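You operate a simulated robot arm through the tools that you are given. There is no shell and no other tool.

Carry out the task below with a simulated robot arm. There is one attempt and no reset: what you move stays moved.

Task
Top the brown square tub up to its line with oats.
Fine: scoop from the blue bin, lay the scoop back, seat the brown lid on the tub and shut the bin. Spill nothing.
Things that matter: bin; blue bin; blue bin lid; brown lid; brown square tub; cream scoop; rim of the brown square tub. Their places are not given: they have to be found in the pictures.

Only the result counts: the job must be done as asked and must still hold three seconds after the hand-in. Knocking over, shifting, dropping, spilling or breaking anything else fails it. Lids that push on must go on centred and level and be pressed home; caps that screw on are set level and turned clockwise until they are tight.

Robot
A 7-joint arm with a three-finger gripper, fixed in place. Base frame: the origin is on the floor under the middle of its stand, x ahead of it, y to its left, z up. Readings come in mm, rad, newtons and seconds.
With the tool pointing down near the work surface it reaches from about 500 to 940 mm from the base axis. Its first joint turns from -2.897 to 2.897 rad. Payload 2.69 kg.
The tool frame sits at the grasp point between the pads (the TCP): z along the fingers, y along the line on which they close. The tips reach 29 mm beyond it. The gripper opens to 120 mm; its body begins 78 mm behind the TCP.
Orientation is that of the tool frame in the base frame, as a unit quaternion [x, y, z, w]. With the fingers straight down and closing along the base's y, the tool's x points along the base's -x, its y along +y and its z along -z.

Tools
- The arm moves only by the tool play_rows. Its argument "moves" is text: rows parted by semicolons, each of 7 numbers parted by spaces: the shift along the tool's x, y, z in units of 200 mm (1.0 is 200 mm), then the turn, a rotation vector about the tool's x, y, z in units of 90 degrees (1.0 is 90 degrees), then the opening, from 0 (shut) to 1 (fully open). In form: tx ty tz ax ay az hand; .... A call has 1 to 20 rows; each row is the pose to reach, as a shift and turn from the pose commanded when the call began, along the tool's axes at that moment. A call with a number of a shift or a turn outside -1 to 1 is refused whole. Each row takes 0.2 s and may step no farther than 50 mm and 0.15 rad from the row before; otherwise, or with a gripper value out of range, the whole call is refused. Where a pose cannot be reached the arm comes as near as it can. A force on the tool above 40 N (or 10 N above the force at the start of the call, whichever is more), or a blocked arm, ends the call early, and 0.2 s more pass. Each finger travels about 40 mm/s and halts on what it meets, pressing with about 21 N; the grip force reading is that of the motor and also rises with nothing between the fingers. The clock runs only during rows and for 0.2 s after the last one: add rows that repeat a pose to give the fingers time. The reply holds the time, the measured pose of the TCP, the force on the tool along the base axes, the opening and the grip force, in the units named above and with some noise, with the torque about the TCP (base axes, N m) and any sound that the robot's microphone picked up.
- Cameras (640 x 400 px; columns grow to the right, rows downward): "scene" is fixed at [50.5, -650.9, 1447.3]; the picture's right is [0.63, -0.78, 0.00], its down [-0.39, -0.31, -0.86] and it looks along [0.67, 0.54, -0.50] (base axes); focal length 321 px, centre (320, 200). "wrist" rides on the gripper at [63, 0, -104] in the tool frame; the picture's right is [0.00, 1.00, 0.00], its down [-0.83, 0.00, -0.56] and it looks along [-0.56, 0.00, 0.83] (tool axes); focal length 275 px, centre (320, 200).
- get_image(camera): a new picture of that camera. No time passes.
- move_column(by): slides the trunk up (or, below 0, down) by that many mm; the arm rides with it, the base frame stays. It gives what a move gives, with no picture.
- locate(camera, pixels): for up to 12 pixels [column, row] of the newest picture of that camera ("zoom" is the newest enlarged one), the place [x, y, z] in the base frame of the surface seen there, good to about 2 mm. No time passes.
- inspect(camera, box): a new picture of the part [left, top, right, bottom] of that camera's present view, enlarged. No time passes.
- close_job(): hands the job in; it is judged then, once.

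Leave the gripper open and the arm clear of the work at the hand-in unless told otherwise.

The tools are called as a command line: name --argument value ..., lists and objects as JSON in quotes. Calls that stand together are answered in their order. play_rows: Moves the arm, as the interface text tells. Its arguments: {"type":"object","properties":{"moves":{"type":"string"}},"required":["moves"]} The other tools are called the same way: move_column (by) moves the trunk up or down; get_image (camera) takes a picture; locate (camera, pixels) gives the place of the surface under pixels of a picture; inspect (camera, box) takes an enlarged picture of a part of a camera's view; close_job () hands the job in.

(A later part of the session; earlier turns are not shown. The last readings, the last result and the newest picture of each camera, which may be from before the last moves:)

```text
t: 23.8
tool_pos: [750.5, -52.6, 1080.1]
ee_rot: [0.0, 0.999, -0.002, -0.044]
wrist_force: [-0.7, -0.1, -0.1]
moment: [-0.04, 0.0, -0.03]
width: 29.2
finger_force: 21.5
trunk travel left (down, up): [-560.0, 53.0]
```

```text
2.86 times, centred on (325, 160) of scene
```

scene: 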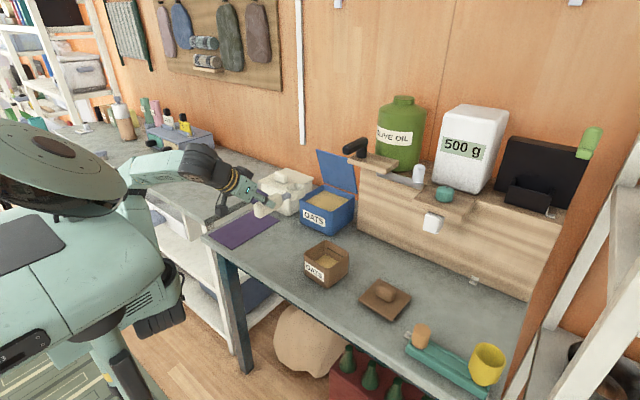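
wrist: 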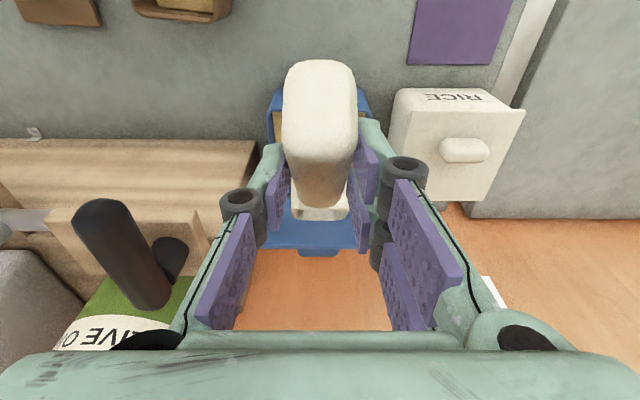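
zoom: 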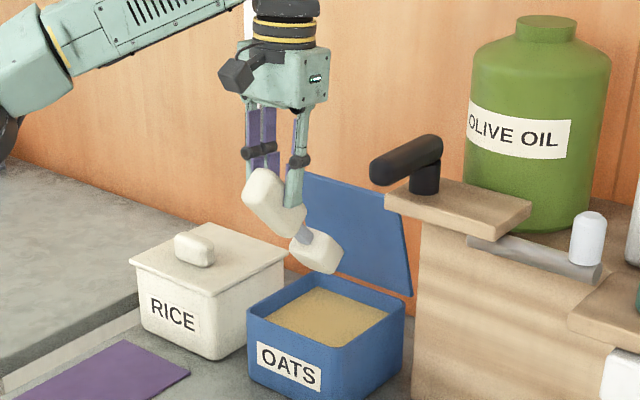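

Reached as commanded. Now I plunge: forward-down in small rows so the bowl's lowest edge goes to about z≈805 in the oats, handle staying clear of the front wall.

play_rows --moves "-0.04 0 0.1 0 0 0 0; -0.083 0 0.21 0 0 0 0; -0.125 0 0.315 0 0 0 0; -0.152 0 0.388 0 0 0 0; -0.178 0 0.461 0 0 0 0; -0.195 0 0.51 0 0 0 0; -0.212 0 0.559 0 0 0 0; -0.225 0 0.59 0 0 0 0; -0.238 0 0.622 0 0 0 0"

inspect --camera "scene" --box '[280, 120, 380, 240]'

```text
t: 25.8
tool_pos: [783.7, -52.8, 954.5]
ee_rot: [0.001, 0.999, -0.002, -0.043]
wrist_force: [-13.2, 0.2, 21.9]
moment: [0.0, 0.13, 0.01]
width: 29.7
finger_force: 21.2
trunk travel left (down, up): [-560.0, 53.0]
```

```text
3.33 times, centred on (330, 180) of scene
```

zoom: 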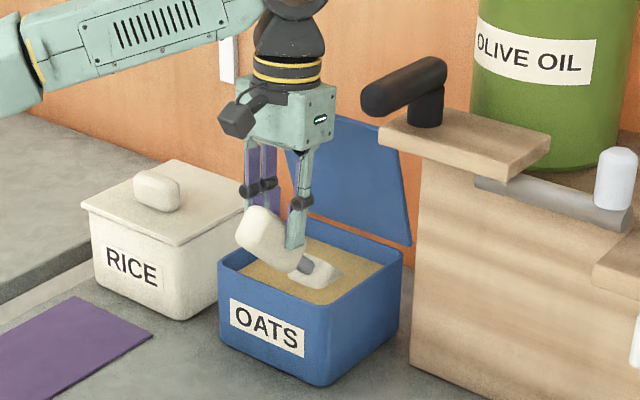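

The oats resist with ~25 N, as expected when digging; bowl is deep in. Now I rotate the bowl up to level in 5° steps while easing back and rising, keeping the handle above the front wall.

play_rows --moves "0.03 0 0.003 0 -0.044 0 0; 0.065 0 0.001 0 -0.089 0 0; 0.1 0 -0.001 0 -0.144 0 0; 0.136 0 -0.003 0 -0.2 0 0; 0.176 0 -0.01 0 -0.256 0 0; 0.218 0 -0.021 0 -0.311 0 0; 0.264 0 -0.032 0 -0.367 0 0; 0.305 0 -0.044 0 -0.422 0 0; 0.351 0 -0.06 0 -0.478 0 0; 0.393 0 -0.081 0 -0.533 0 0; 0.393 0 -0.081 0 -0.533 0 0"

inspect --camera "scene" --box '[280, 120, 380, 240]'

get_image --camera "wrist"

```text
t: 28.2
tool_pos: [709.5, -51.2, 975.3]
ee_rot: [-0.001, 0.931, -0.001, 0.366]
wrist_force: [0.1, -0.5, -0.6]
moment: [-0.04, 0.05, -0.03]
width: 29.2
finger_force: 20.5
trunk travel left (down, up): [-560.0, 53.0]
```

```text
3.33 times, centred on (330, 180) of scene
```

zoom: 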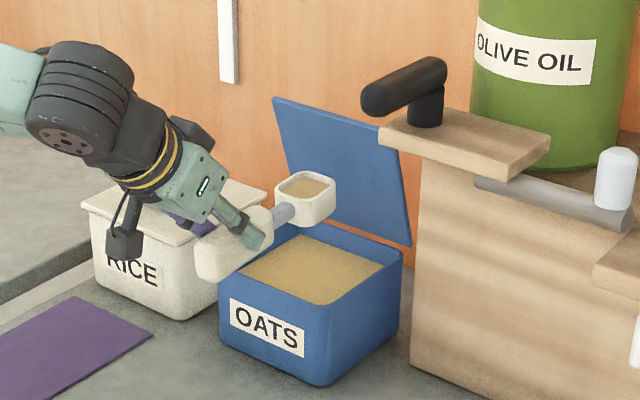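

```text
taken
```

wrist: 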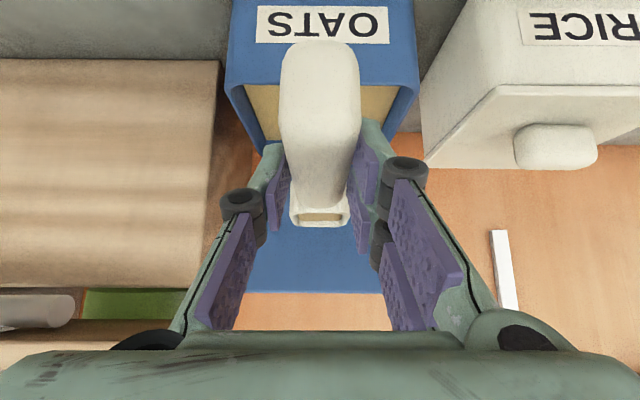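

The bowl now holds oats. I zoom in to check fill and levelness.

inspect --camera "scene" --box '[340, 160, 390, 200]'

inspect --camera "scene" --box '[330, 160, 400, 220]'

```text
10.00 times, centred on (365, 180) of scene
```

zoom: 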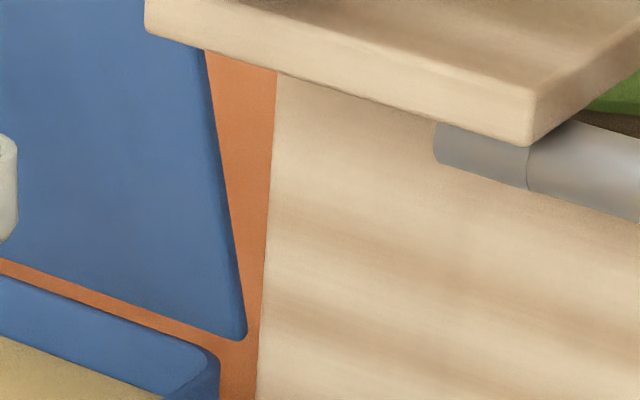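

```text
6.67 times, centred on (365, 190) of scene
```

zoom: 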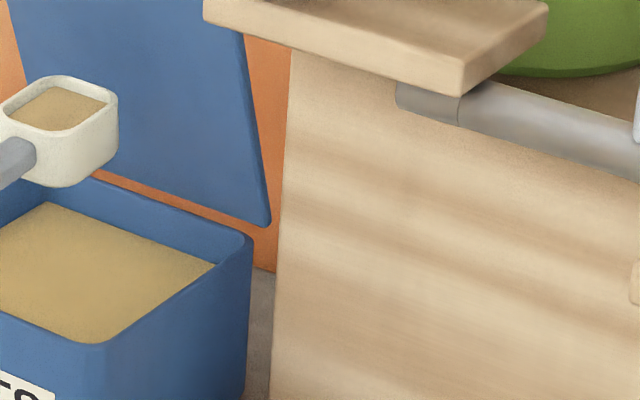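

inspect --camera "scene" --box '[320, 160, 360, 200]'

```text
10.00 times, centred on (340, 180) of scene
```

zoom: 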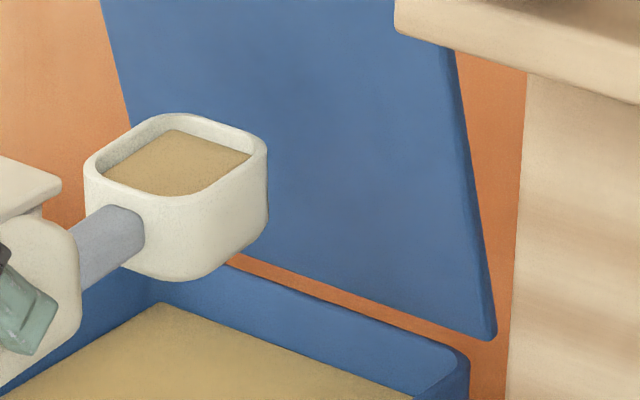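

locate --camera "zoom" --pixels '[[95, 165], [180, 120], [258, 150], [185, 200], [170, 160], [130, 170], [220, 155], [175, 185], [150, 145], [210, 345], [330, 360], [160, 330]]'

```text
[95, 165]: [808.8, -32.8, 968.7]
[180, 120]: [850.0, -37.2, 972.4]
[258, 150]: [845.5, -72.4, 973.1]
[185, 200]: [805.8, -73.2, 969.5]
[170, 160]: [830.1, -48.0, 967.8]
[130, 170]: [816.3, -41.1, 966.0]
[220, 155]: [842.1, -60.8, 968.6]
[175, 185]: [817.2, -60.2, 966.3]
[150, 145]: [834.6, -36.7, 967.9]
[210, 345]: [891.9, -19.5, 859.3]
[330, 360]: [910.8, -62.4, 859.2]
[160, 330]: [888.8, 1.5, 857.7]
```

The bowl is well filled (surface ~3.5 mm under the rim), tilted only 5° bowl-up. I draw it back out over the front wall, rising 30 mm and levelling by 5°.

play_rows --moves "0.01 0 -0.03 0 0.01 0 0; 0.035 0 -0.08 0 0.02 0 0; 0.075 0 -0.14 0 0.03 0 0; 0.12 0 -0.205 0 0.04 0 0; 0.165 0 -0.275 0 0.05 0 0; 0.21 0 -0.345 0 0.055 0 0; 0.255 0 -0.41 0 0.055 0 0; 0.295 0 -0.465 0 0.055 0 0; 0.325 0 -0.503 0 0.055 0 0; 0.337 0 -0.518 0 0.055 0 0"

get_image --camera "scene"

locate --camera "scene" --pixels '[[205, 238], [230, 300], [260, 260], [530, 380], [400, 385], [465, 360], [487, 360], [420, 335]]'

```text
t: 30.4
tool_pos: [588.6, -52.3, 1005.5]
ee_rot: [0.0, 0.946, -0.003, 0.325]
wrist_force: [-0.4, -1.1, -0.5]
moment: [0.01, 0.04, -0.02]
width: 29.5
finger_force: 21.0
trunk travel left (down, up): [-560.0, 53.0]
```

```text
taken
```

scene: 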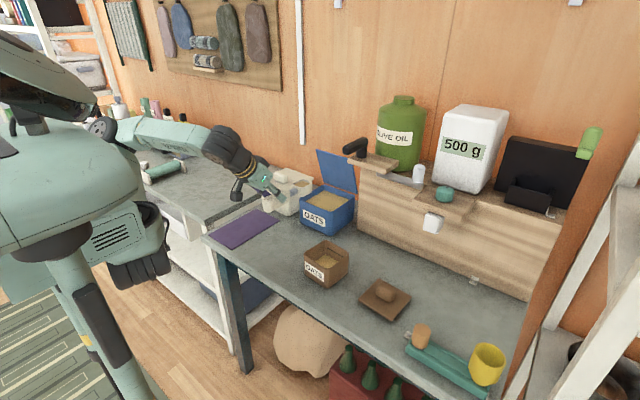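

```text
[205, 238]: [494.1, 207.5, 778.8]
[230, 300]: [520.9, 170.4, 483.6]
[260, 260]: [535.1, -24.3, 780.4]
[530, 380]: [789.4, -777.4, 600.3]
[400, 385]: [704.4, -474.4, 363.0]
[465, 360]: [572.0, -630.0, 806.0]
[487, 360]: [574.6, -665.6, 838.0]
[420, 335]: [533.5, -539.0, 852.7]
```

The scoop is clear of the bin and level. I now swing toward the tub: first half of a 60° yaw while moving toward (572,-190,1000), gently.

play_rows --moves "0.003 -0.028 -0.001 -0.008 0 -0.0105 0; 0.009 -0.083 -0.004 -0.025 0 -0.0315 0; 0.018 -0.159 -0.007 -0.047 0 -0.06 0; 0.027 -0.242 -0.011 -0.072 0 -0.092 0; 0.038 -0.331 -0.014 -0.099 0 -0.126 0; 0.048 -0.421 -0.018 -0.125 0 -0.16 0; 0.057 -0.504 -0.022 -0.15 0 -0.192 0; 0.066 -0.58 -0.025 -0.172 0 -0.221 0; 0.074 -0.649 -0.028 -0.193 0 -0.247 0; 0.0785 -0.69 -0.03 -0.2053 0 -0.2627 0"

inspect --camera "scene" --box '[200, 130, 400, 320]'

```text
t: 32.6
tool_pos: [572.5, -191.6, 1001.7]
ee_rot: [-0.246, 0.913, 0.084, 0.313]
wrist_force: [0.6, 0.3, -1.1]
moment: [-0.04, 0.02, 0.03]
width: 29.7
finger_force: 21.1
trunk travel left (down, up): [-560.0, 53.0]
```

```text
2.11 times, centred on (300, 225) of scene
```

zoom: 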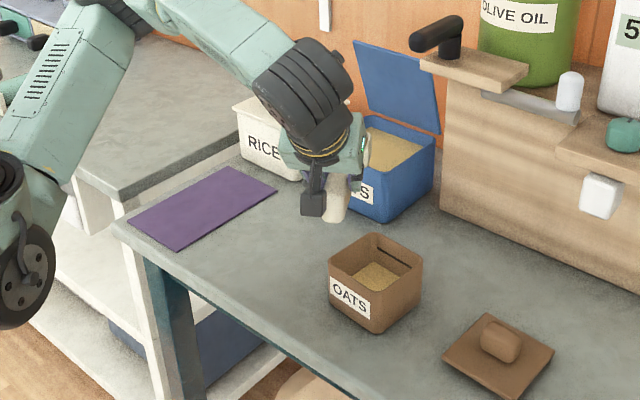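

Yaw and position as commanded. Second half of the swing: to TCP (557,-327,990) with scoop pointing at azimuth 60°, bowl above the tub.

play_rows --moves "0.014 -0.022 -0.008 -0.008 0 -0.0105 0; 0.043 -0.066 -0.024 -0.025 0 -0.0315 0; 0.082 -0.126 -0.047 -0.047 0 -0.06 0; 0.124 -0.192 -0.071 -0.072 0 -0.092 0; 0.171 -0.263 -0.098 -0.099 0 -0.126 0; 0.217 -0.334 -0.124 -0.125 0 -0.16 0; 0.26 -0.4 -0.149 -0.15 0 -0.192 0; 0.299 -0.46 -0.171 -0.172 0 -0.221 0; 0.334 -0.515 -0.191 -0.193 0 -0.247 0; 0.3557 -0.5476 -0.2037 -0.2053 0 -0.2627 0"

get_image --camera "wrist"

inspect --camera "scene" --box '[200, 130, 400, 320]'

```text
t: 34.8
tool_pos: [565.1, -325.9, 950.0]
ee_rot: [-0.474, 0.819, 0.161, 0.279]
wrist_force: [1.0, 0.3, -0.1]
moment: [-0.04, -0.01, 0.01]
width: 29.2
finger_force: 20.8
out of reach, approached as far as the arm can: row 4, 5, 6, 7, 8, 9, 10
trunk travel left (down, up): [-560.0, 53.0]
```

```text
taken
```

wrist: 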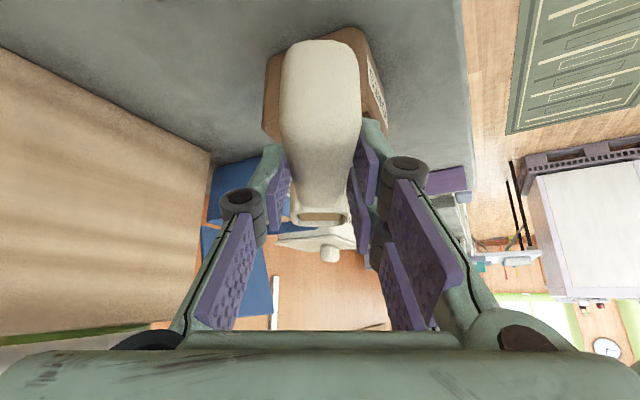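

```text
2.11 times, centred on (300, 225) of scene
```

zoom: 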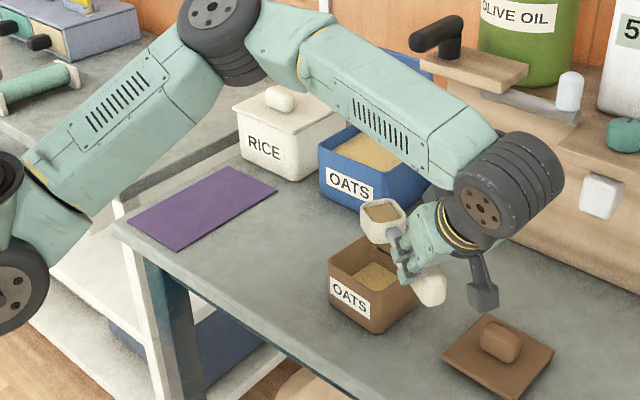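

The arm fell short in height here (z=950 instead of 990), but the bowl is level, full and over the tub. I raise the trunk by 50 mm to gain headroom before tipping.

move_column --by 50

inspect --camera "scene" --box '[280, 170, 400, 290]'

```text
t: 35.7
tool_pos: [565.1, -324.4, 999.6]
ee_rot: [-0.473, 0.82, 0.161, 0.28]
wrist_force: [0.5, 0.3, -0.7]
moment: [0.01, 0.0, 0.01]
width: 29.7
finger_force: 21.3
trunk travel left (down, up): [-610.0, 3.0]
```

```text
3.33 times, centred on (340, 230) of scene
```

zoom: 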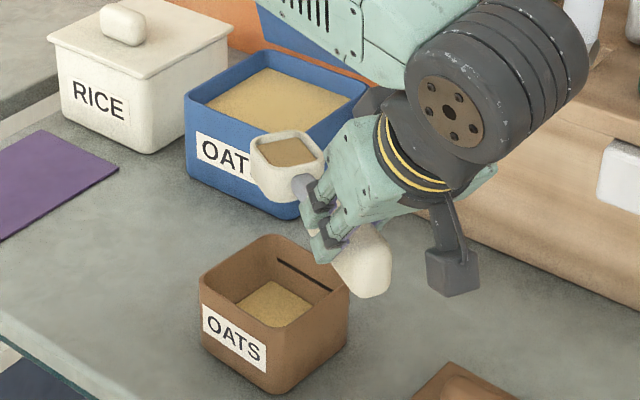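

The black wrist wheel looks close to the wooden shelf; I measure it and the bowl.

locate --camera "zoom" --pixels '[[450, 110], [500, 60], [580, 80], [540, 150], [455, 275], [300, 20], [400, 20], [262, 150], [318, 155], [290, 150], [300, 190], [265, 185]]'

get_image --camera "scene"

```text
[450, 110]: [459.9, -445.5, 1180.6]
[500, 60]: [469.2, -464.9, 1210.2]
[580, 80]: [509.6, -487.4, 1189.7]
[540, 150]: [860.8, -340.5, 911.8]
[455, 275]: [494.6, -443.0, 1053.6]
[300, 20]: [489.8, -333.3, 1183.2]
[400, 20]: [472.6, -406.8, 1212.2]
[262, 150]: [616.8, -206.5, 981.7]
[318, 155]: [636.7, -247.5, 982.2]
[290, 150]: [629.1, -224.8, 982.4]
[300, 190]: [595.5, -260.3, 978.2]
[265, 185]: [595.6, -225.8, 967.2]
```

```text
taken
```

scene: 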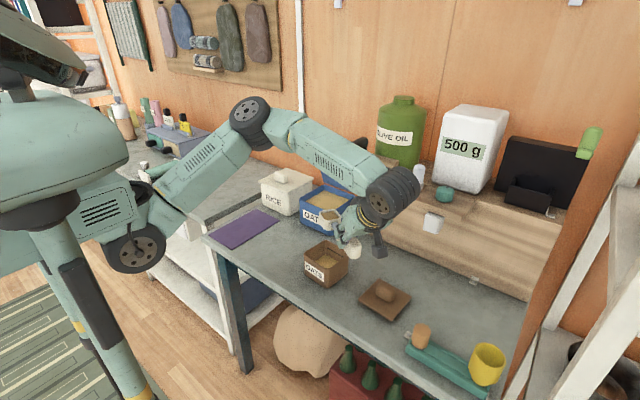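

The wrist is well away from the shelf. I start tipping: pitch to 20° with the bowl kept above the tub centre, and check reach.

play_rows --moves "-0.004 0.007 -0.005 0 0.04 0 0; -0.01 0.015 -0.012 0 0.09 0 0; -0.018 0.022 -0.02 0 0.14 0 0; -0.024 0.029 -0.027 0 0.19 0 0; -0.027 0.029 -0.03 0 0.222 0 0"

inspect --camera "scene" --box '[280, 170, 400, 290]'

```text
t: 36.9
tool_pos: [561.4, -322.0, 1007.3]
ee_rot: [-0.494, 0.856, 0.075, 0.133]
wrist_force: [-0.4, 0.3, -0.9]
moment: [-0.03, -0.01, 0.0]
width: 29.3
finger_force: 21.0
trunk travel left (down, up): [-610.0, 3.0]
```

```text
3.33 times, centred on (340, 230) of scene
```

zoom: 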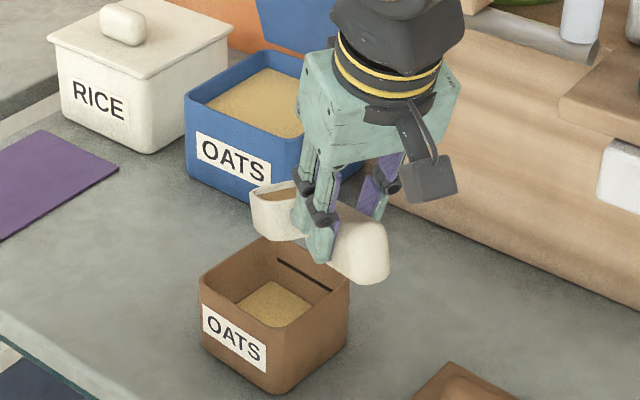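

Reached as commanded. Continue tipping to 40°, moving forward so the lip stays over the tub.

play_rows --moves "-0.025 0.002 0.014 0 0.044 0 0; -0.055 0.004 0.028 0 0.089 0 0; -0.085 0.005 0.042 0 0.133 0 0; -0.115 0.007 0.056 0 0.178 0 0; -0.143 0.007 0.07 0 0.222 0 0"

inspect --camera "scene" --box '[280, 170, 400, 290]'

get_image --camera "wrist"

```text
t: 38.1
tool_pos: [574.2, -293.8, 1005.4]
ee_rot: [-0.499, 0.866, -0.011, -0.017]
wrist_force: [-0.1, -0.5, -1.9]
moment: [0.02, -0.05, 0.03]
width: 29.4
finger_force: 20.7
trunk travel left (down, up): [-610.0, 3.0]
```

```text
3.33 times, centred on (340, 230) of scene
```

zoom: 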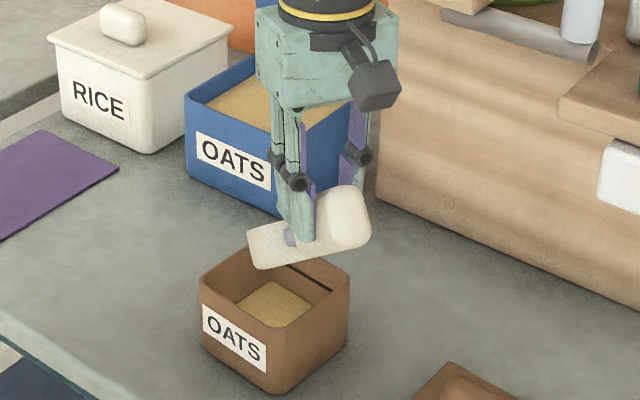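

```text
taken
```

wrist: 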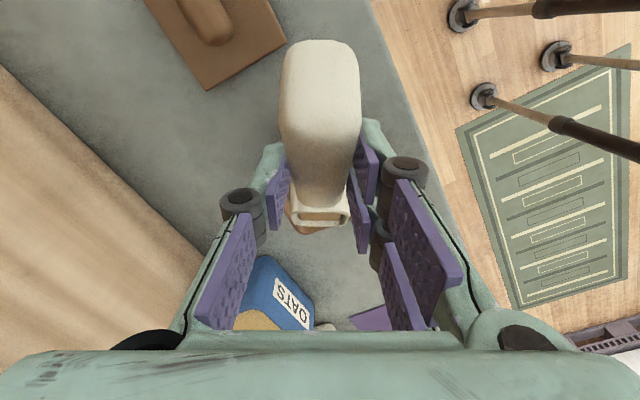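

At 40° nothing has spilled. I continue slowly to 60° with the lip over the tub.

play_rows --moves "-0.025 -0.001 -0.005 0 0.028 0 0; -0.05 -0.002 -0.01 0 0.056 0 0; -0.075 -0.003 -0.015 0 0.083 0 0; -0.1 -0.004 -0.02 0 0.111 0 0; -0.127 -0.005 -0.025 0 0.139 0 0; -0.152 -0.006 -0.03 0 0.167 0 0; -0.178 -0.007 -0.036 0 0.194 0 0; -0.2035 -0.008 -0.041 0 0.222 0 0"

inspect --camera "scene" --box '[280, 170, 400, 290]'

get_image --camera "wrist"

```text
t: 39.9
tool_pos: [597.9, -259.4, 1010.6]
ee_rot: [-0.491, 0.85, -0.096, -0.167]
wrist_force: [-0.7, 0.1, -0.8]
moment: [-0.03, 0.03, 0.02]
width: 29.6
finger_force: 20.7
trunk travel left (down, up): [-610.0, 3.0]
```

```text
3.33 times, centred on (340, 230) of scene
```

zoom: 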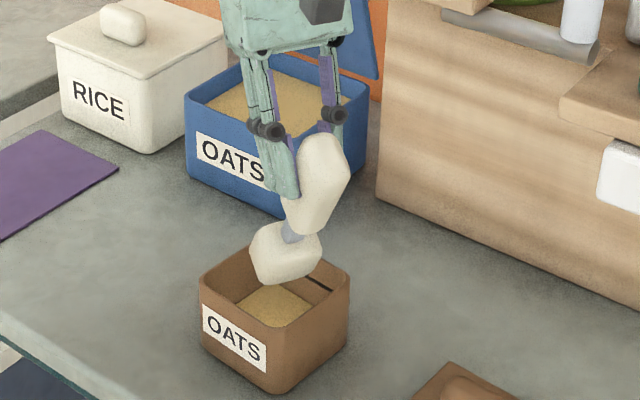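

```text
taken
```

wrist: 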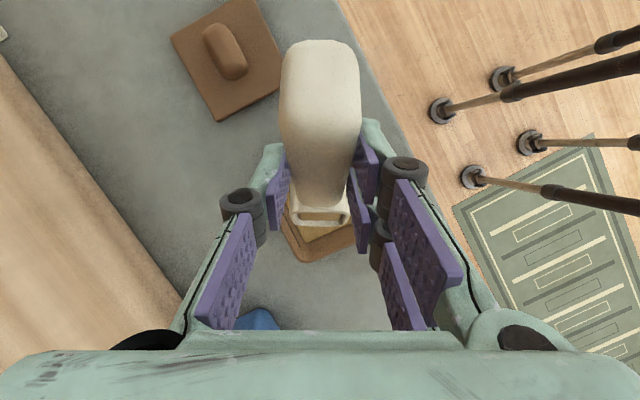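

The bowl at 60° is right over the tub. I measure the oats level inside the tub now.

inspect --camera "scene" --box '[308, 230, 358, 280]'

inspect --camera "wrist" --box '[270, 180, 370, 270]'

```text
8.00 times, centred on (333, 255) of scene
```

zoom: 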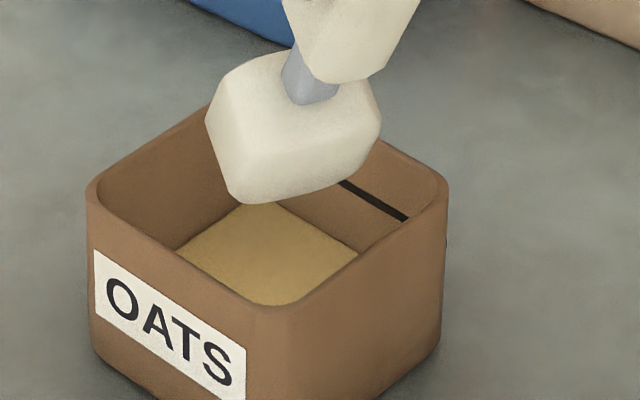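

```text
4.44 times, centred on (320, 225) of wrist
```

zoom: 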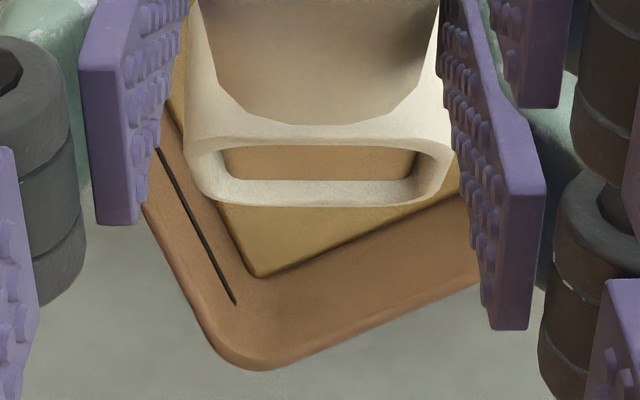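

locate --camera "zoom" --pixels '[[265, 235], [300, 240], [380, 220], [320, 163], [260, 160], [390, 165], [330, 190], [235, 305], [260, 365], [240, 150], [210, 195], [440, 190]]'

```text
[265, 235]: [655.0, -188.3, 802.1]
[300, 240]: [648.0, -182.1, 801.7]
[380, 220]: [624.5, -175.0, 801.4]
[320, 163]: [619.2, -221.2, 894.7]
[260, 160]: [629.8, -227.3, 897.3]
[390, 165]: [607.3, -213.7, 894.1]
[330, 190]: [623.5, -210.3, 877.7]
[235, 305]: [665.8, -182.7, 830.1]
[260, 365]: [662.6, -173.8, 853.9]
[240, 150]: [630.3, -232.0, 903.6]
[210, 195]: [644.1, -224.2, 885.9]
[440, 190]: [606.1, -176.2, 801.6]
```

No oats have left the bowl yet (tub still 802, bowl still holding). I tip on slowly to 80°.

play_rows --moves "-0.025 0.001 -0.01 0 0.028 0 0; -0.05 0.002 -0.02 0 0.056 0 0; -0.075 0.003 -0.03 0 0.083 0 0; -0.1 0.004 -0.04 0 0.111 0 0; -0.127 0.005 -0.051 0 0.139 0 0; -0.152 0.006 -0.062 0 0.167 0 0; -0.178 0.007 -0.073 0 0.194 0 0; -0.203 0.008 -0.083 0 0.222 0 0"

inspect --camera "scene" --box '[280, 170, 400, 290]'

inspect --camera "wrist" --box '[250, 150, 390, 270]'

```text
t: 41.7
tool_pos: [617.3, -221.0, 1010.8]
ee_rot: [-0.467, 0.808, -0.181, -0.311]
wrist_force: [-0.4, -0.7, -0.4]
moment: [0.01, 0.0, -0.02]
width: 29.3
finger_force: 21.2
trunk travel left (down, up): [-610.0, 3.0]
```

```text
3.33 times, centred on (340, 230) of scene
```

zoom: 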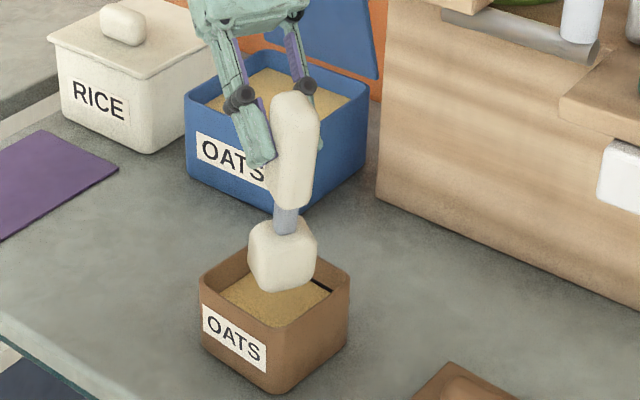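

```text
3.33 times, centred on (320, 210) of wrist
```

zoom: 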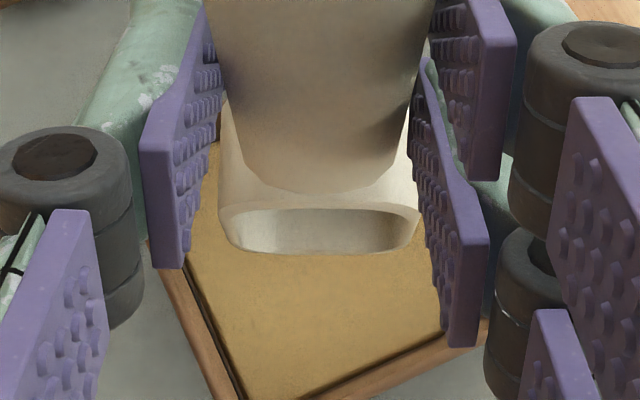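

The bowl has emptied and the tub level rose clearly. I measure the level versus the line.

locate --camera "zoom" --pixels '[[300, 300], [250, 330], [380, 300], [300, 370], [225, 340], [200, 290], [320, 230], [270, 380]]'

inspect --camera "scene" --box '[308, 230, 358, 280]'

```text
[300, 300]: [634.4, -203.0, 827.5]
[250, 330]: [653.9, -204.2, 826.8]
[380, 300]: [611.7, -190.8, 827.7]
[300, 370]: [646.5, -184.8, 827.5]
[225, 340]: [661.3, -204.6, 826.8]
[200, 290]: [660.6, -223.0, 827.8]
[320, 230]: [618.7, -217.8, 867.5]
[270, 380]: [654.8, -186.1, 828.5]
```

```text
8.00 times, centred on (333, 255) of scene
```

zoom: 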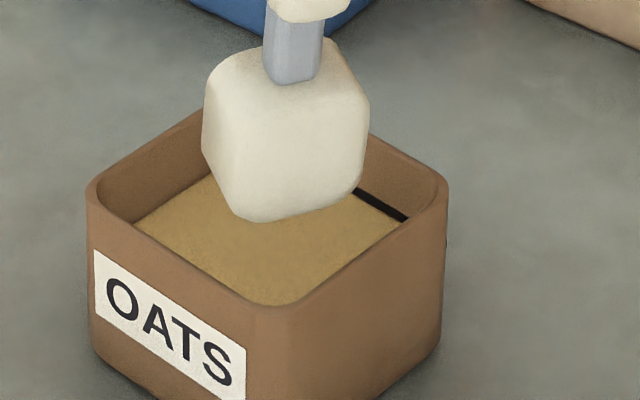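

One scoop brought the level to ≈827.5, right at the line (828.5). I tip a bit further to ~92° and pause so any remainder falls out.

play_rows --moves "-0.02 0 -0.01 0 0.035 0 0; -0.045 0 -0.025 0 0.07 0 0; -0.07 0 -0.045 0 0.105 0 0; -0.09 0 -0.06 0 0.133 0 0; -0.09 0 -0.06 0 0.133 0 0; -0.09 0 -0.06 0 0.133 0 0; -0.09 0 -0.06 0 0.133 0 0"

inspect --camera "scene" --box '[280, 170, 400, 290]'

inspect --camera "wrist" --box '[250, 150, 390, 270]'

```text
t: 43.3
tool_pos: [628.2, -203.4, 1005.7]
ee_rot: [-0.445, 0.771, -0.228, -0.395]
wrist_force: [0.5, 0.0, -1.2]
moment: [0.01, -0.05, 0.0]
width: 29.3
finger_force: 21.2
trunk travel left (down, up): [-610.0, 3.0]
```

```text
3.33 times, centred on (340, 230) of scene
```

zoom: 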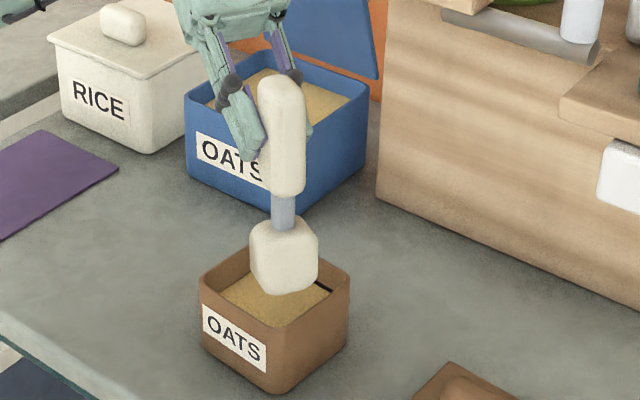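

```text
3.33 times, centred on (320, 210) of wrist
```

zoom: 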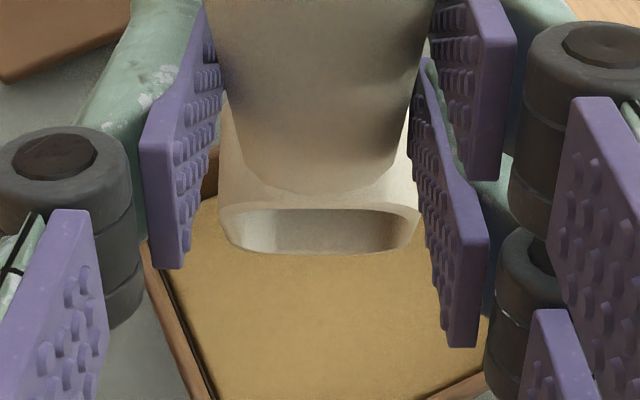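

locate --camera "zoom" --pixels '[[300, 300], [250, 330], [380, 300], [300, 370], [225, 340], [410, 330], [320, 230], [270, 240]]'

```text
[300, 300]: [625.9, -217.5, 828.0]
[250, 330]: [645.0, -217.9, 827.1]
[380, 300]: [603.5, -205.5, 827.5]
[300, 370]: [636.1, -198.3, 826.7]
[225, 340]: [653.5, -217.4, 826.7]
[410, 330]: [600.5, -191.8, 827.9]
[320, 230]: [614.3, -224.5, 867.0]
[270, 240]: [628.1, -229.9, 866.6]
```

The level is stable at ≈827.5 with the scoop empty. I reverse the tipping path, raising 20 mm on the way, back to about 62°.

play_rows --moves "0.03 0 0.015 0 -0.03 0 0; 0.065 0 0.04 0 -0.075 0 0; 0.1 0 0.068 0 -0.12 0 0; 0.14 0 0.1 0 -0.17 0 0; 0.18 0 0.133 0 -0.22 0 0; 0.215 0 0.163 0 -0.265 0 0; 0.243 0 0.186 0 -0.305 0 0; 0.263 0 0.203 0 -0.333 0 0"

get_image --camera "wrist"

```text
t: 45.1
tool_pos: [596.8, -257.5, 1027.1]
ee_rot: [-0.488, 0.847, -0.105, -0.181]
wrist_force: [-0.1, -0.1, -0.6]
moment: [-0.01, 0.01, -0.02]
width: 29.4
finger_force: 20.9
trunk travel left (down, up): [-610.0, 3.0]
```

```text
taken
```

wrist: 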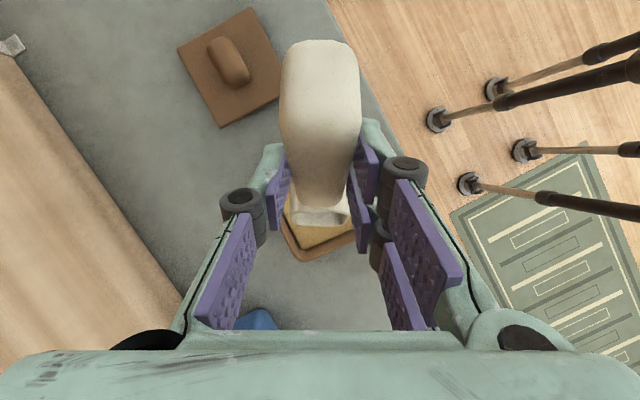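

Continue reversing to about 20°, moving back.

play_rows --moves "0.043 0 0.031 0 -0.067 0 0; 0.086 0 0.062 0 -0.133 0 0; 0.129 0 0.093 0 -0.2 0 0; 0.173 0 0.125 0 -0.267 0 0; 0.216 0 0.156 0 -0.333 0 0; 0.259 0 0.187 0 -0.4 0 0; 0.302 0 0.218 0 -0.467 0 0"

get_image --camera "scene"

inspect --camera "scene" --box '[280, 210, 370, 290]'

```text
t: 46.7
tool_pos: [561.5, -320.1, 1010.6]
ee_rot: [-0.494, 0.856, 0.077, 0.135]
wrist_force: [0.4, -0.1, -1.4]
moment: [-0.03, -0.02, -0.02]
width: 29.5
finger_force: 21.2
trunk travel left (down, up): [-610.0, 3.0]
```

```text
taken
```

scene: 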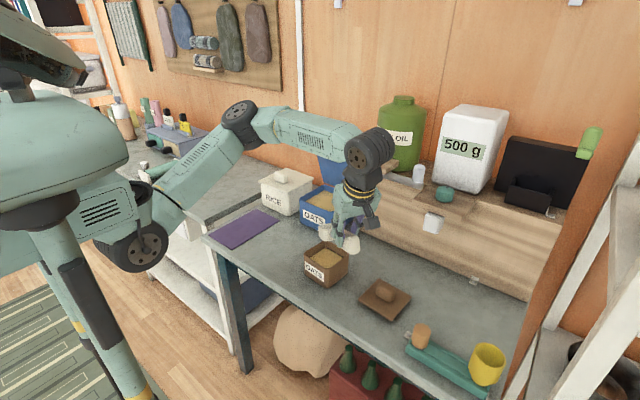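

```text
5.00 times, centred on (325, 250) of scene
```

zoom: 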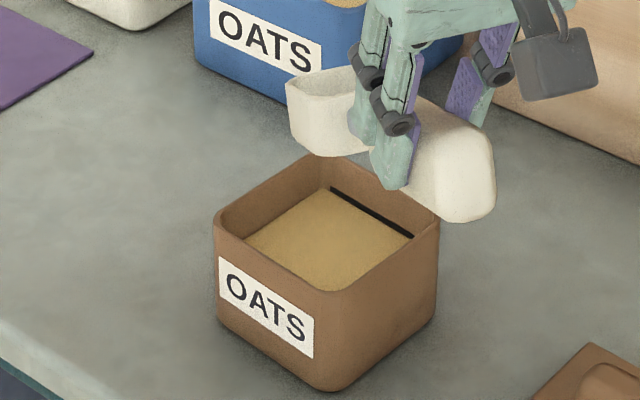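

The tub's oats sit right at the line. Now I take the empty scoop back: first un-yaw 30° while moving to (572,-191,1005).

play_rows --moves "-0.069 0.035 0.025 0.0128 0 0.0396 0; -0.137 0.069 0.051 0.0256 0 0.079 0; -0.206 0.104 0.076 0.0384 0 0.119 0; -0.2745 0.139 0.102 0.0512 0 0.1585 0; -0.343 0.173 0.127 0.064 0 0.198 0; -0.412 0.208 0.153 0.0768 0 0.238 0; -0.48 0.242 0.178 0.0896 0 0.277 0; -0.549 0.277 0.2035 0.1024 0 0.317 0"

inspect --camera "scene" --box '[280, 210, 370, 290]'

```text
t: 48.5
tool_pos: [570.5, -191.4, 1005.4]
ee_rot: [-0.255, 0.954, 0.038, 0.15]
wrist_force: [0.7, 1.0, -0.9]
moment: [-0.01, 0.03, 0.02]
width: 29.4
finger_force: 20.6
trunk travel left (down, up): [-610.0, 3.0]
```

```text
5.00 times, centred on (325, 250) of scene
```

zoom: 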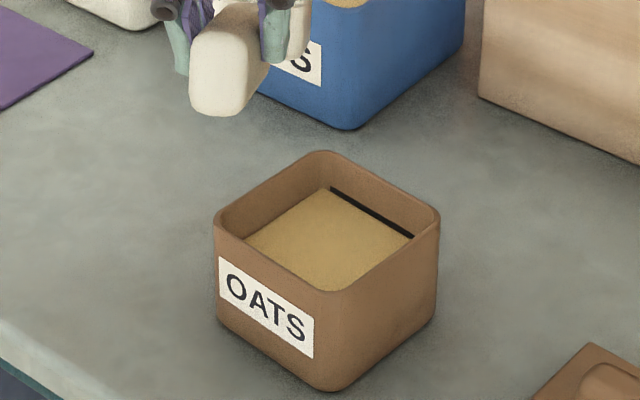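

Clear view of the tub now; I measure the line and level precisely.

inspect --camera "scene" --box '[318, 238, 368, 278]'

```text
10.00 times, centred on (343, 258) of scene
```

zoom: 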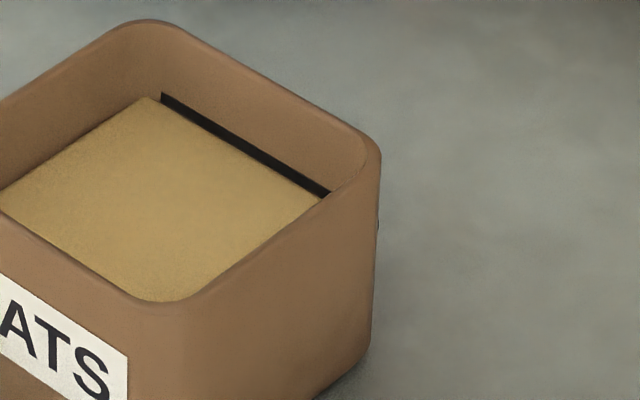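

locate --camera "zoom" --pixels '[[200, 117], [260, 151], [310, 181], [150, 150], [220, 180], [100, 180], [170, 240], [290, 200], [155, 110], [240, 140], [245, 155], [180, 102]]'

```text
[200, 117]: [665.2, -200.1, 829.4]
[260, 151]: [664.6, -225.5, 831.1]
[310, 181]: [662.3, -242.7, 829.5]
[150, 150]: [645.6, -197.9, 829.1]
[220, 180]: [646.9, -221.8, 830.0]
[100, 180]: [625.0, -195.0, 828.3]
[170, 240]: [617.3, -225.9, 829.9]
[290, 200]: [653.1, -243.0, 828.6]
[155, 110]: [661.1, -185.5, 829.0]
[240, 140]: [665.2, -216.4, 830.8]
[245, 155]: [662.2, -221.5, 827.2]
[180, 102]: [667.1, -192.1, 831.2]
```

Level ≈829 against the line ≈830 – on the line. I continue carrying the scoop back: remaining 30° of yaw while moving to (560,-31,1005).

play_rows --moves "-0.0425 0.09 0.0136 0.0128 0 0.0396 0; -0.085 0.18 0.027 0.0256 0 0.079 0; -0.1275 0.269 0.041 0.0384 0 0.119 0; -0.17 0.359 0.0545 0.0512 0 0.1585 0; -0.2125 0.449 0.068 0.064 0 0.198 0; -0.255 0.539 0.082 0.0768 0 0.238 0; -0.2975 0.628 0.095 0.0896 0 0.277 0; -0.34 0.718 0.109 0.1024 0 0.317 0"

```text
t: 50.3
tool_pos: [560.9, -30.3, 1005.6]
ee_rot: [0.0, 0.988, -0.001, 0.155]
wrist_force: [-0.9, 0.1, -0.1]
moment: [0.02, 0.04, -0.05]
width: 29.7
finger_force: 21.1
trunk travel left (down, up): [-610.0, 3.0]
```

Now I move across to above the mat (549,150,1095) while levelling the scoop, so that I can lower the trunk afterwards.

play_rows --moves "-0.008 0.09 -0.045 0 -0.022 0 0; -0.016 0.18 -0.089 0 -0.044 0 0; -0.024 0.27 -0.134 0 -0.067 0 0; -0.032 0.36 -0.179 0 -0.089 0 0; -0.04 0.45 -0.223 0 -0.111 0 0; -0.048 0.54 -0.268 0 -0.133 0 0; -0.056 0.63 -0.313 0 -0.155 0 0; -0.064 0.72 -0.358 0 -0.178 0 0; -0.072 0.81 -0.402 0 -0.2 0 0; -0.0805 0.902 -0.447 0 -0.222 0 0"

move_column --by -100

```text
t: 52.5
tool_pos: [548.9, 149.7, 1097.0]
ee_rot: [0.0, 0.946, -0.001, 0.325]
wrist_force: [-0.8, 0.9, -0.1]
moment: [-0.01, 0.01, 0.02]
width: 29.6
finger_force: 21.5
trunk travel left (down, up): [-610.0, 3.0]
```

```text
t: 53.8
tool_pos: [548.9, 149.2, 996.6]
ee_rot: [0.001, 0.946, -0.002, 0.325]
wrist_force: [-0.8, 0.3, -0.5]
moment: [-0.02, 0.01, 0.0]
width: 29.6
finger_force: 20.8
trunk travel left (down, up): [-510.0, 103.0]
```

Arm up 80 mm, then trunk down another 100 mm.

play_rows --moves "-0.049 0 -0.063 0 0 0 0; -0.098 0 -0.126 0 0 0 0; -0.147 0 -0.189 0 0 0 0; -0.196 0 -0.252 0 0 0 0; -0.2456 0 -0.3156 0 0 0 0"

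move_column --by -100

inspect --camera "scene" --box '[200, 120, 300, 250]'

```text
t: 55.0
tool_pos: [549.8, 149.4, 1075.1]
ee_rot: [0.0, 0.946, -0.001, 0.325]
wrist_force: [-0.6, -0.1, -1.0]
moment: [-0.01, 0.03, -0.03]
width: 29.6
finger_force: 21.0
trunk travel left (down, up): [-510.0, 103.0]
```

```text
t: 56.4
tool_pos: [549.7, 150.0, 977.7]
ee_rot: [0.0, 0.946, -0.001, 0.325]
wrist_force: [-0.1, -0.1, -1.1]
moment: [0.0, 0.06, 0.03]
width: 29.3
finger_force: 20.7
trunk travel left (down, up): [-410.0, 203.0]
```

```text
3.08 times, centred on (250, 185) of scene
```

zoom: 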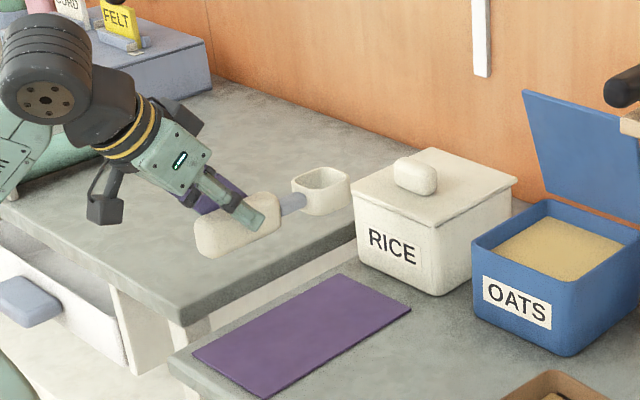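

I check the scoop's levelness before laying it down.

inspect --camera "scene" --box '[255, 165, 320, 215]'

```text
8.00 times, centred on (288, 190) of scene
```

zoom: 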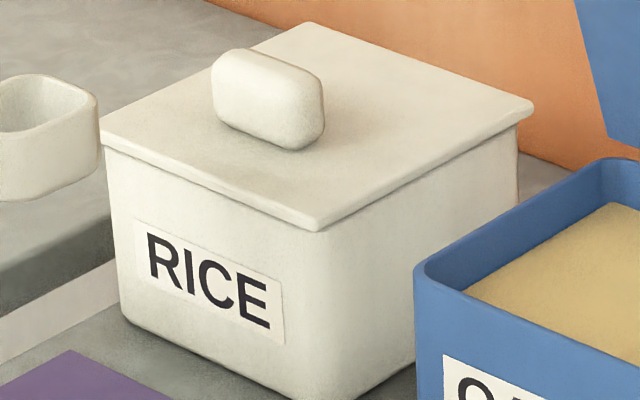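

inspect --camera "scene" --box '[225, 165, 265, 205]'

inspect --camera "scene" --box '[255, 165, 325, 215]'

inspect --camera "scene" --box '[258, 168, 322, 208]'

inspect --camera "scene" --box '[258, 160, 324, 208]'

inspect --camera "scene" --box '[260, 168, 320, 206]'

inspect --camera "scene" --box '[258, 165, 320, 210]'

inspect --camera "scene" --box '[255, 160, 320, 210]'

inspect --camera "scene" --box '[255, 165, 322, 212]'

inspect --camera "scene" --box '[270, 160, 322, 200]'

inspect --camera "scene" --box '[255, 160, 325, 210]'

inspect --camera "scene" --box '[255, 165, 320, 205]'

inspect --camera "scene" --box '[245, 165, 325, 215]'

```text
10.00 times, centred on (245, 185) of scene
```

zoom: 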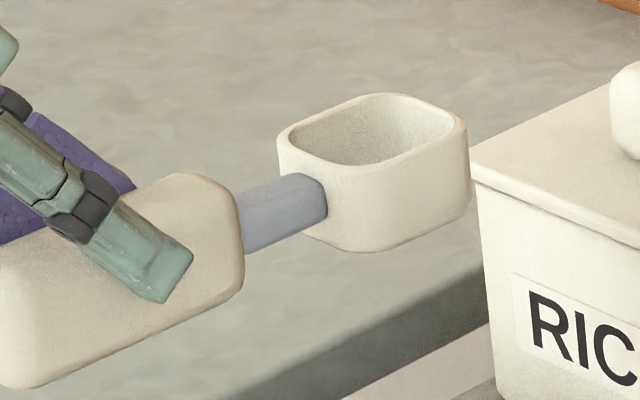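

```text
8.00 times, centred on (290, 190) of scene
```

zoom: 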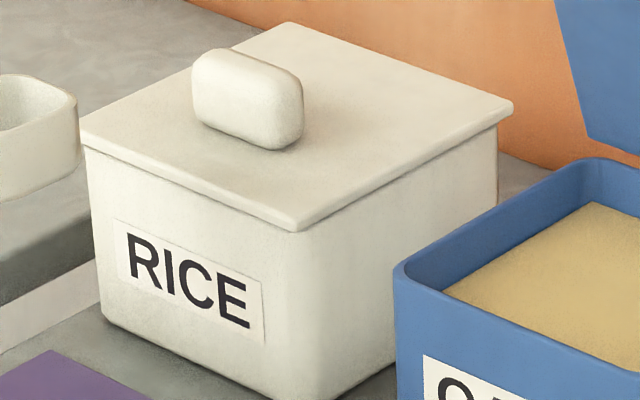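

```text
10.00 times, centred on (290, 188) of scene
```

zoom: 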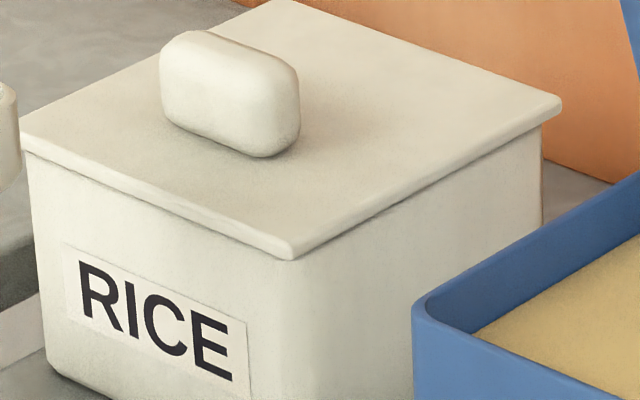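

```text
8.33 times, centred on (291, 184) of scene
```

zoom: 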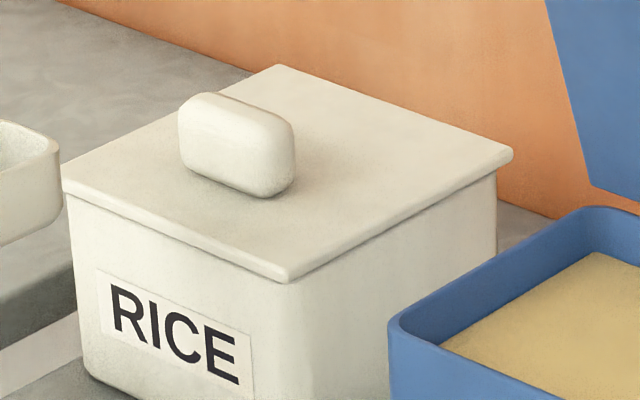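

```text
10.53 times, centred on (290, 187) of scene
```

zoom: 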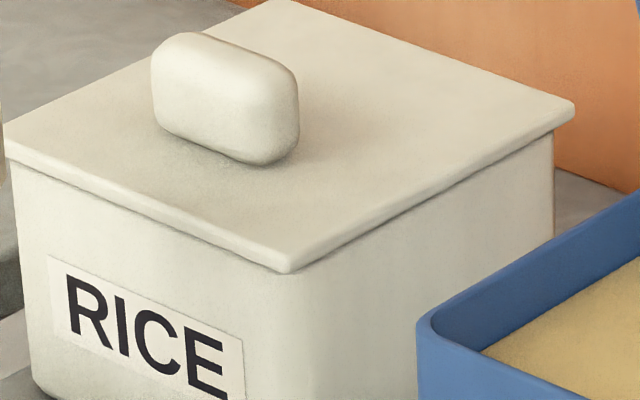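

```text
8.89 times, centred on (289, 188) of scene
```

zoom: 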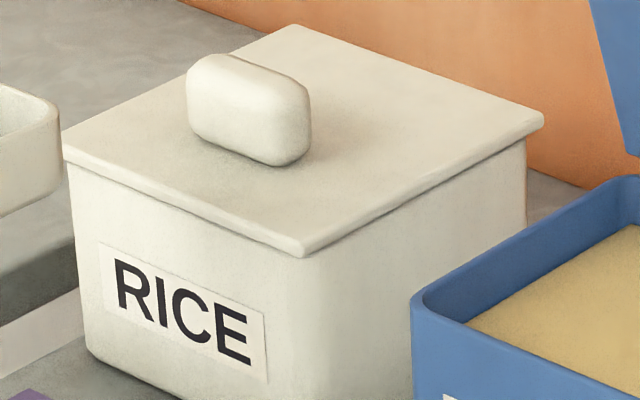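

```text
8.00 times, centred on (288, 185) of scene
```

zoom: 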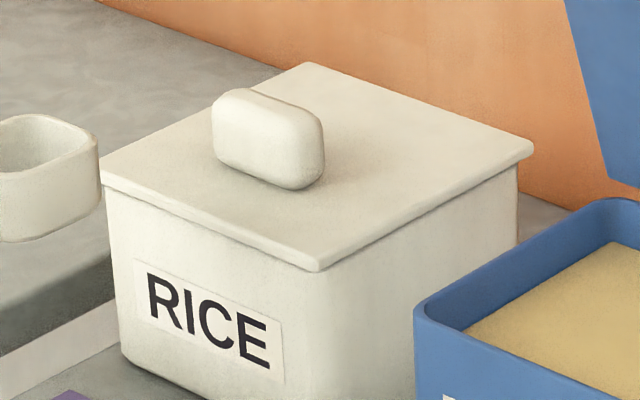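

```text
8.51 times, centred on (288, 188) of scene
```

zoom: 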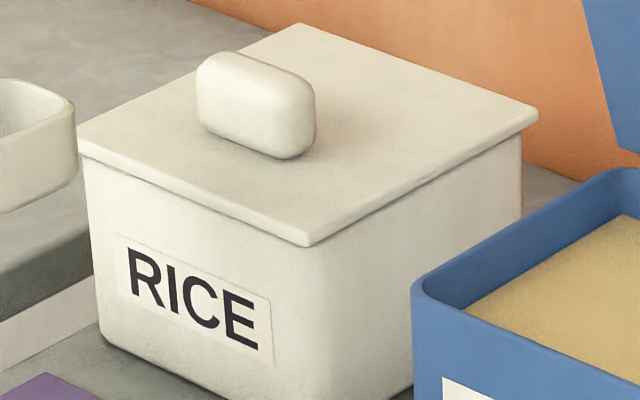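

```text
10.00 times, centred on (296, 180) of scene
```

zoom: 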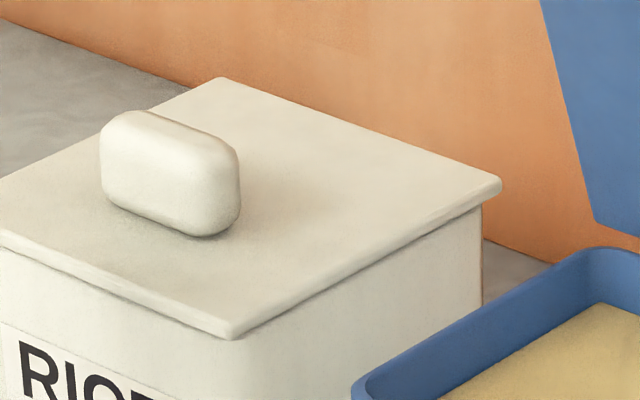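

```text
8.00 times, centred on (290, 185) of scene
```

zoom: 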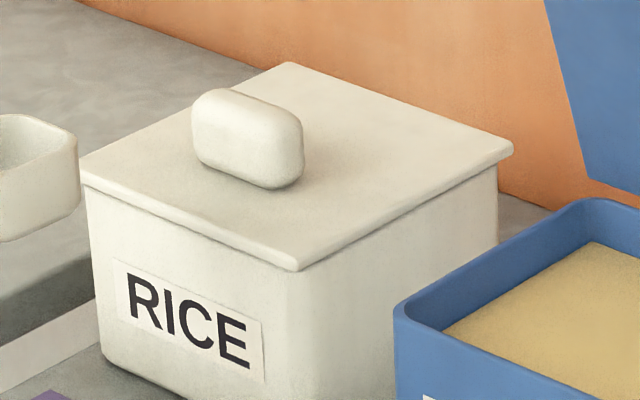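

```text
9.85 times, centred on (288, 185) of scene
```

zoom: 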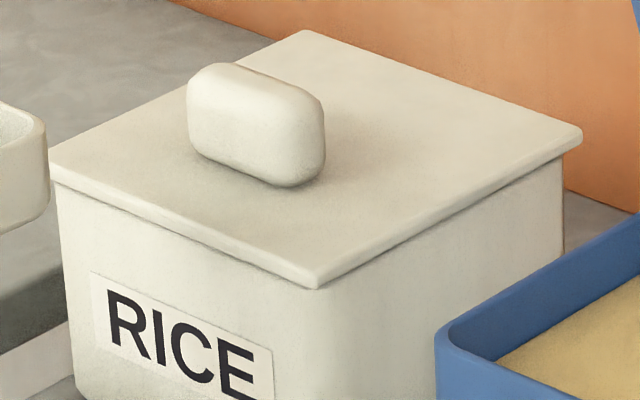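

```text
8.00 times, centred on (285, 190) of scene
```

zoom: 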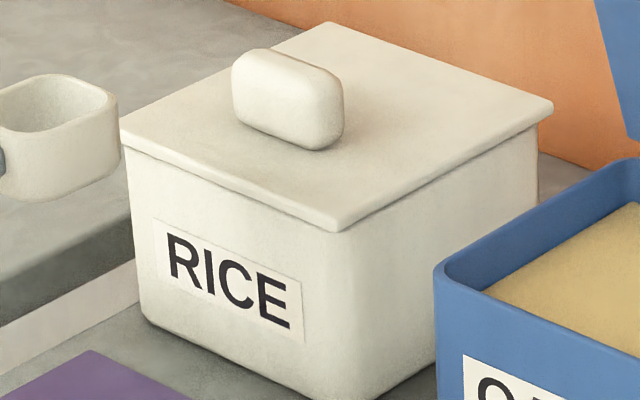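

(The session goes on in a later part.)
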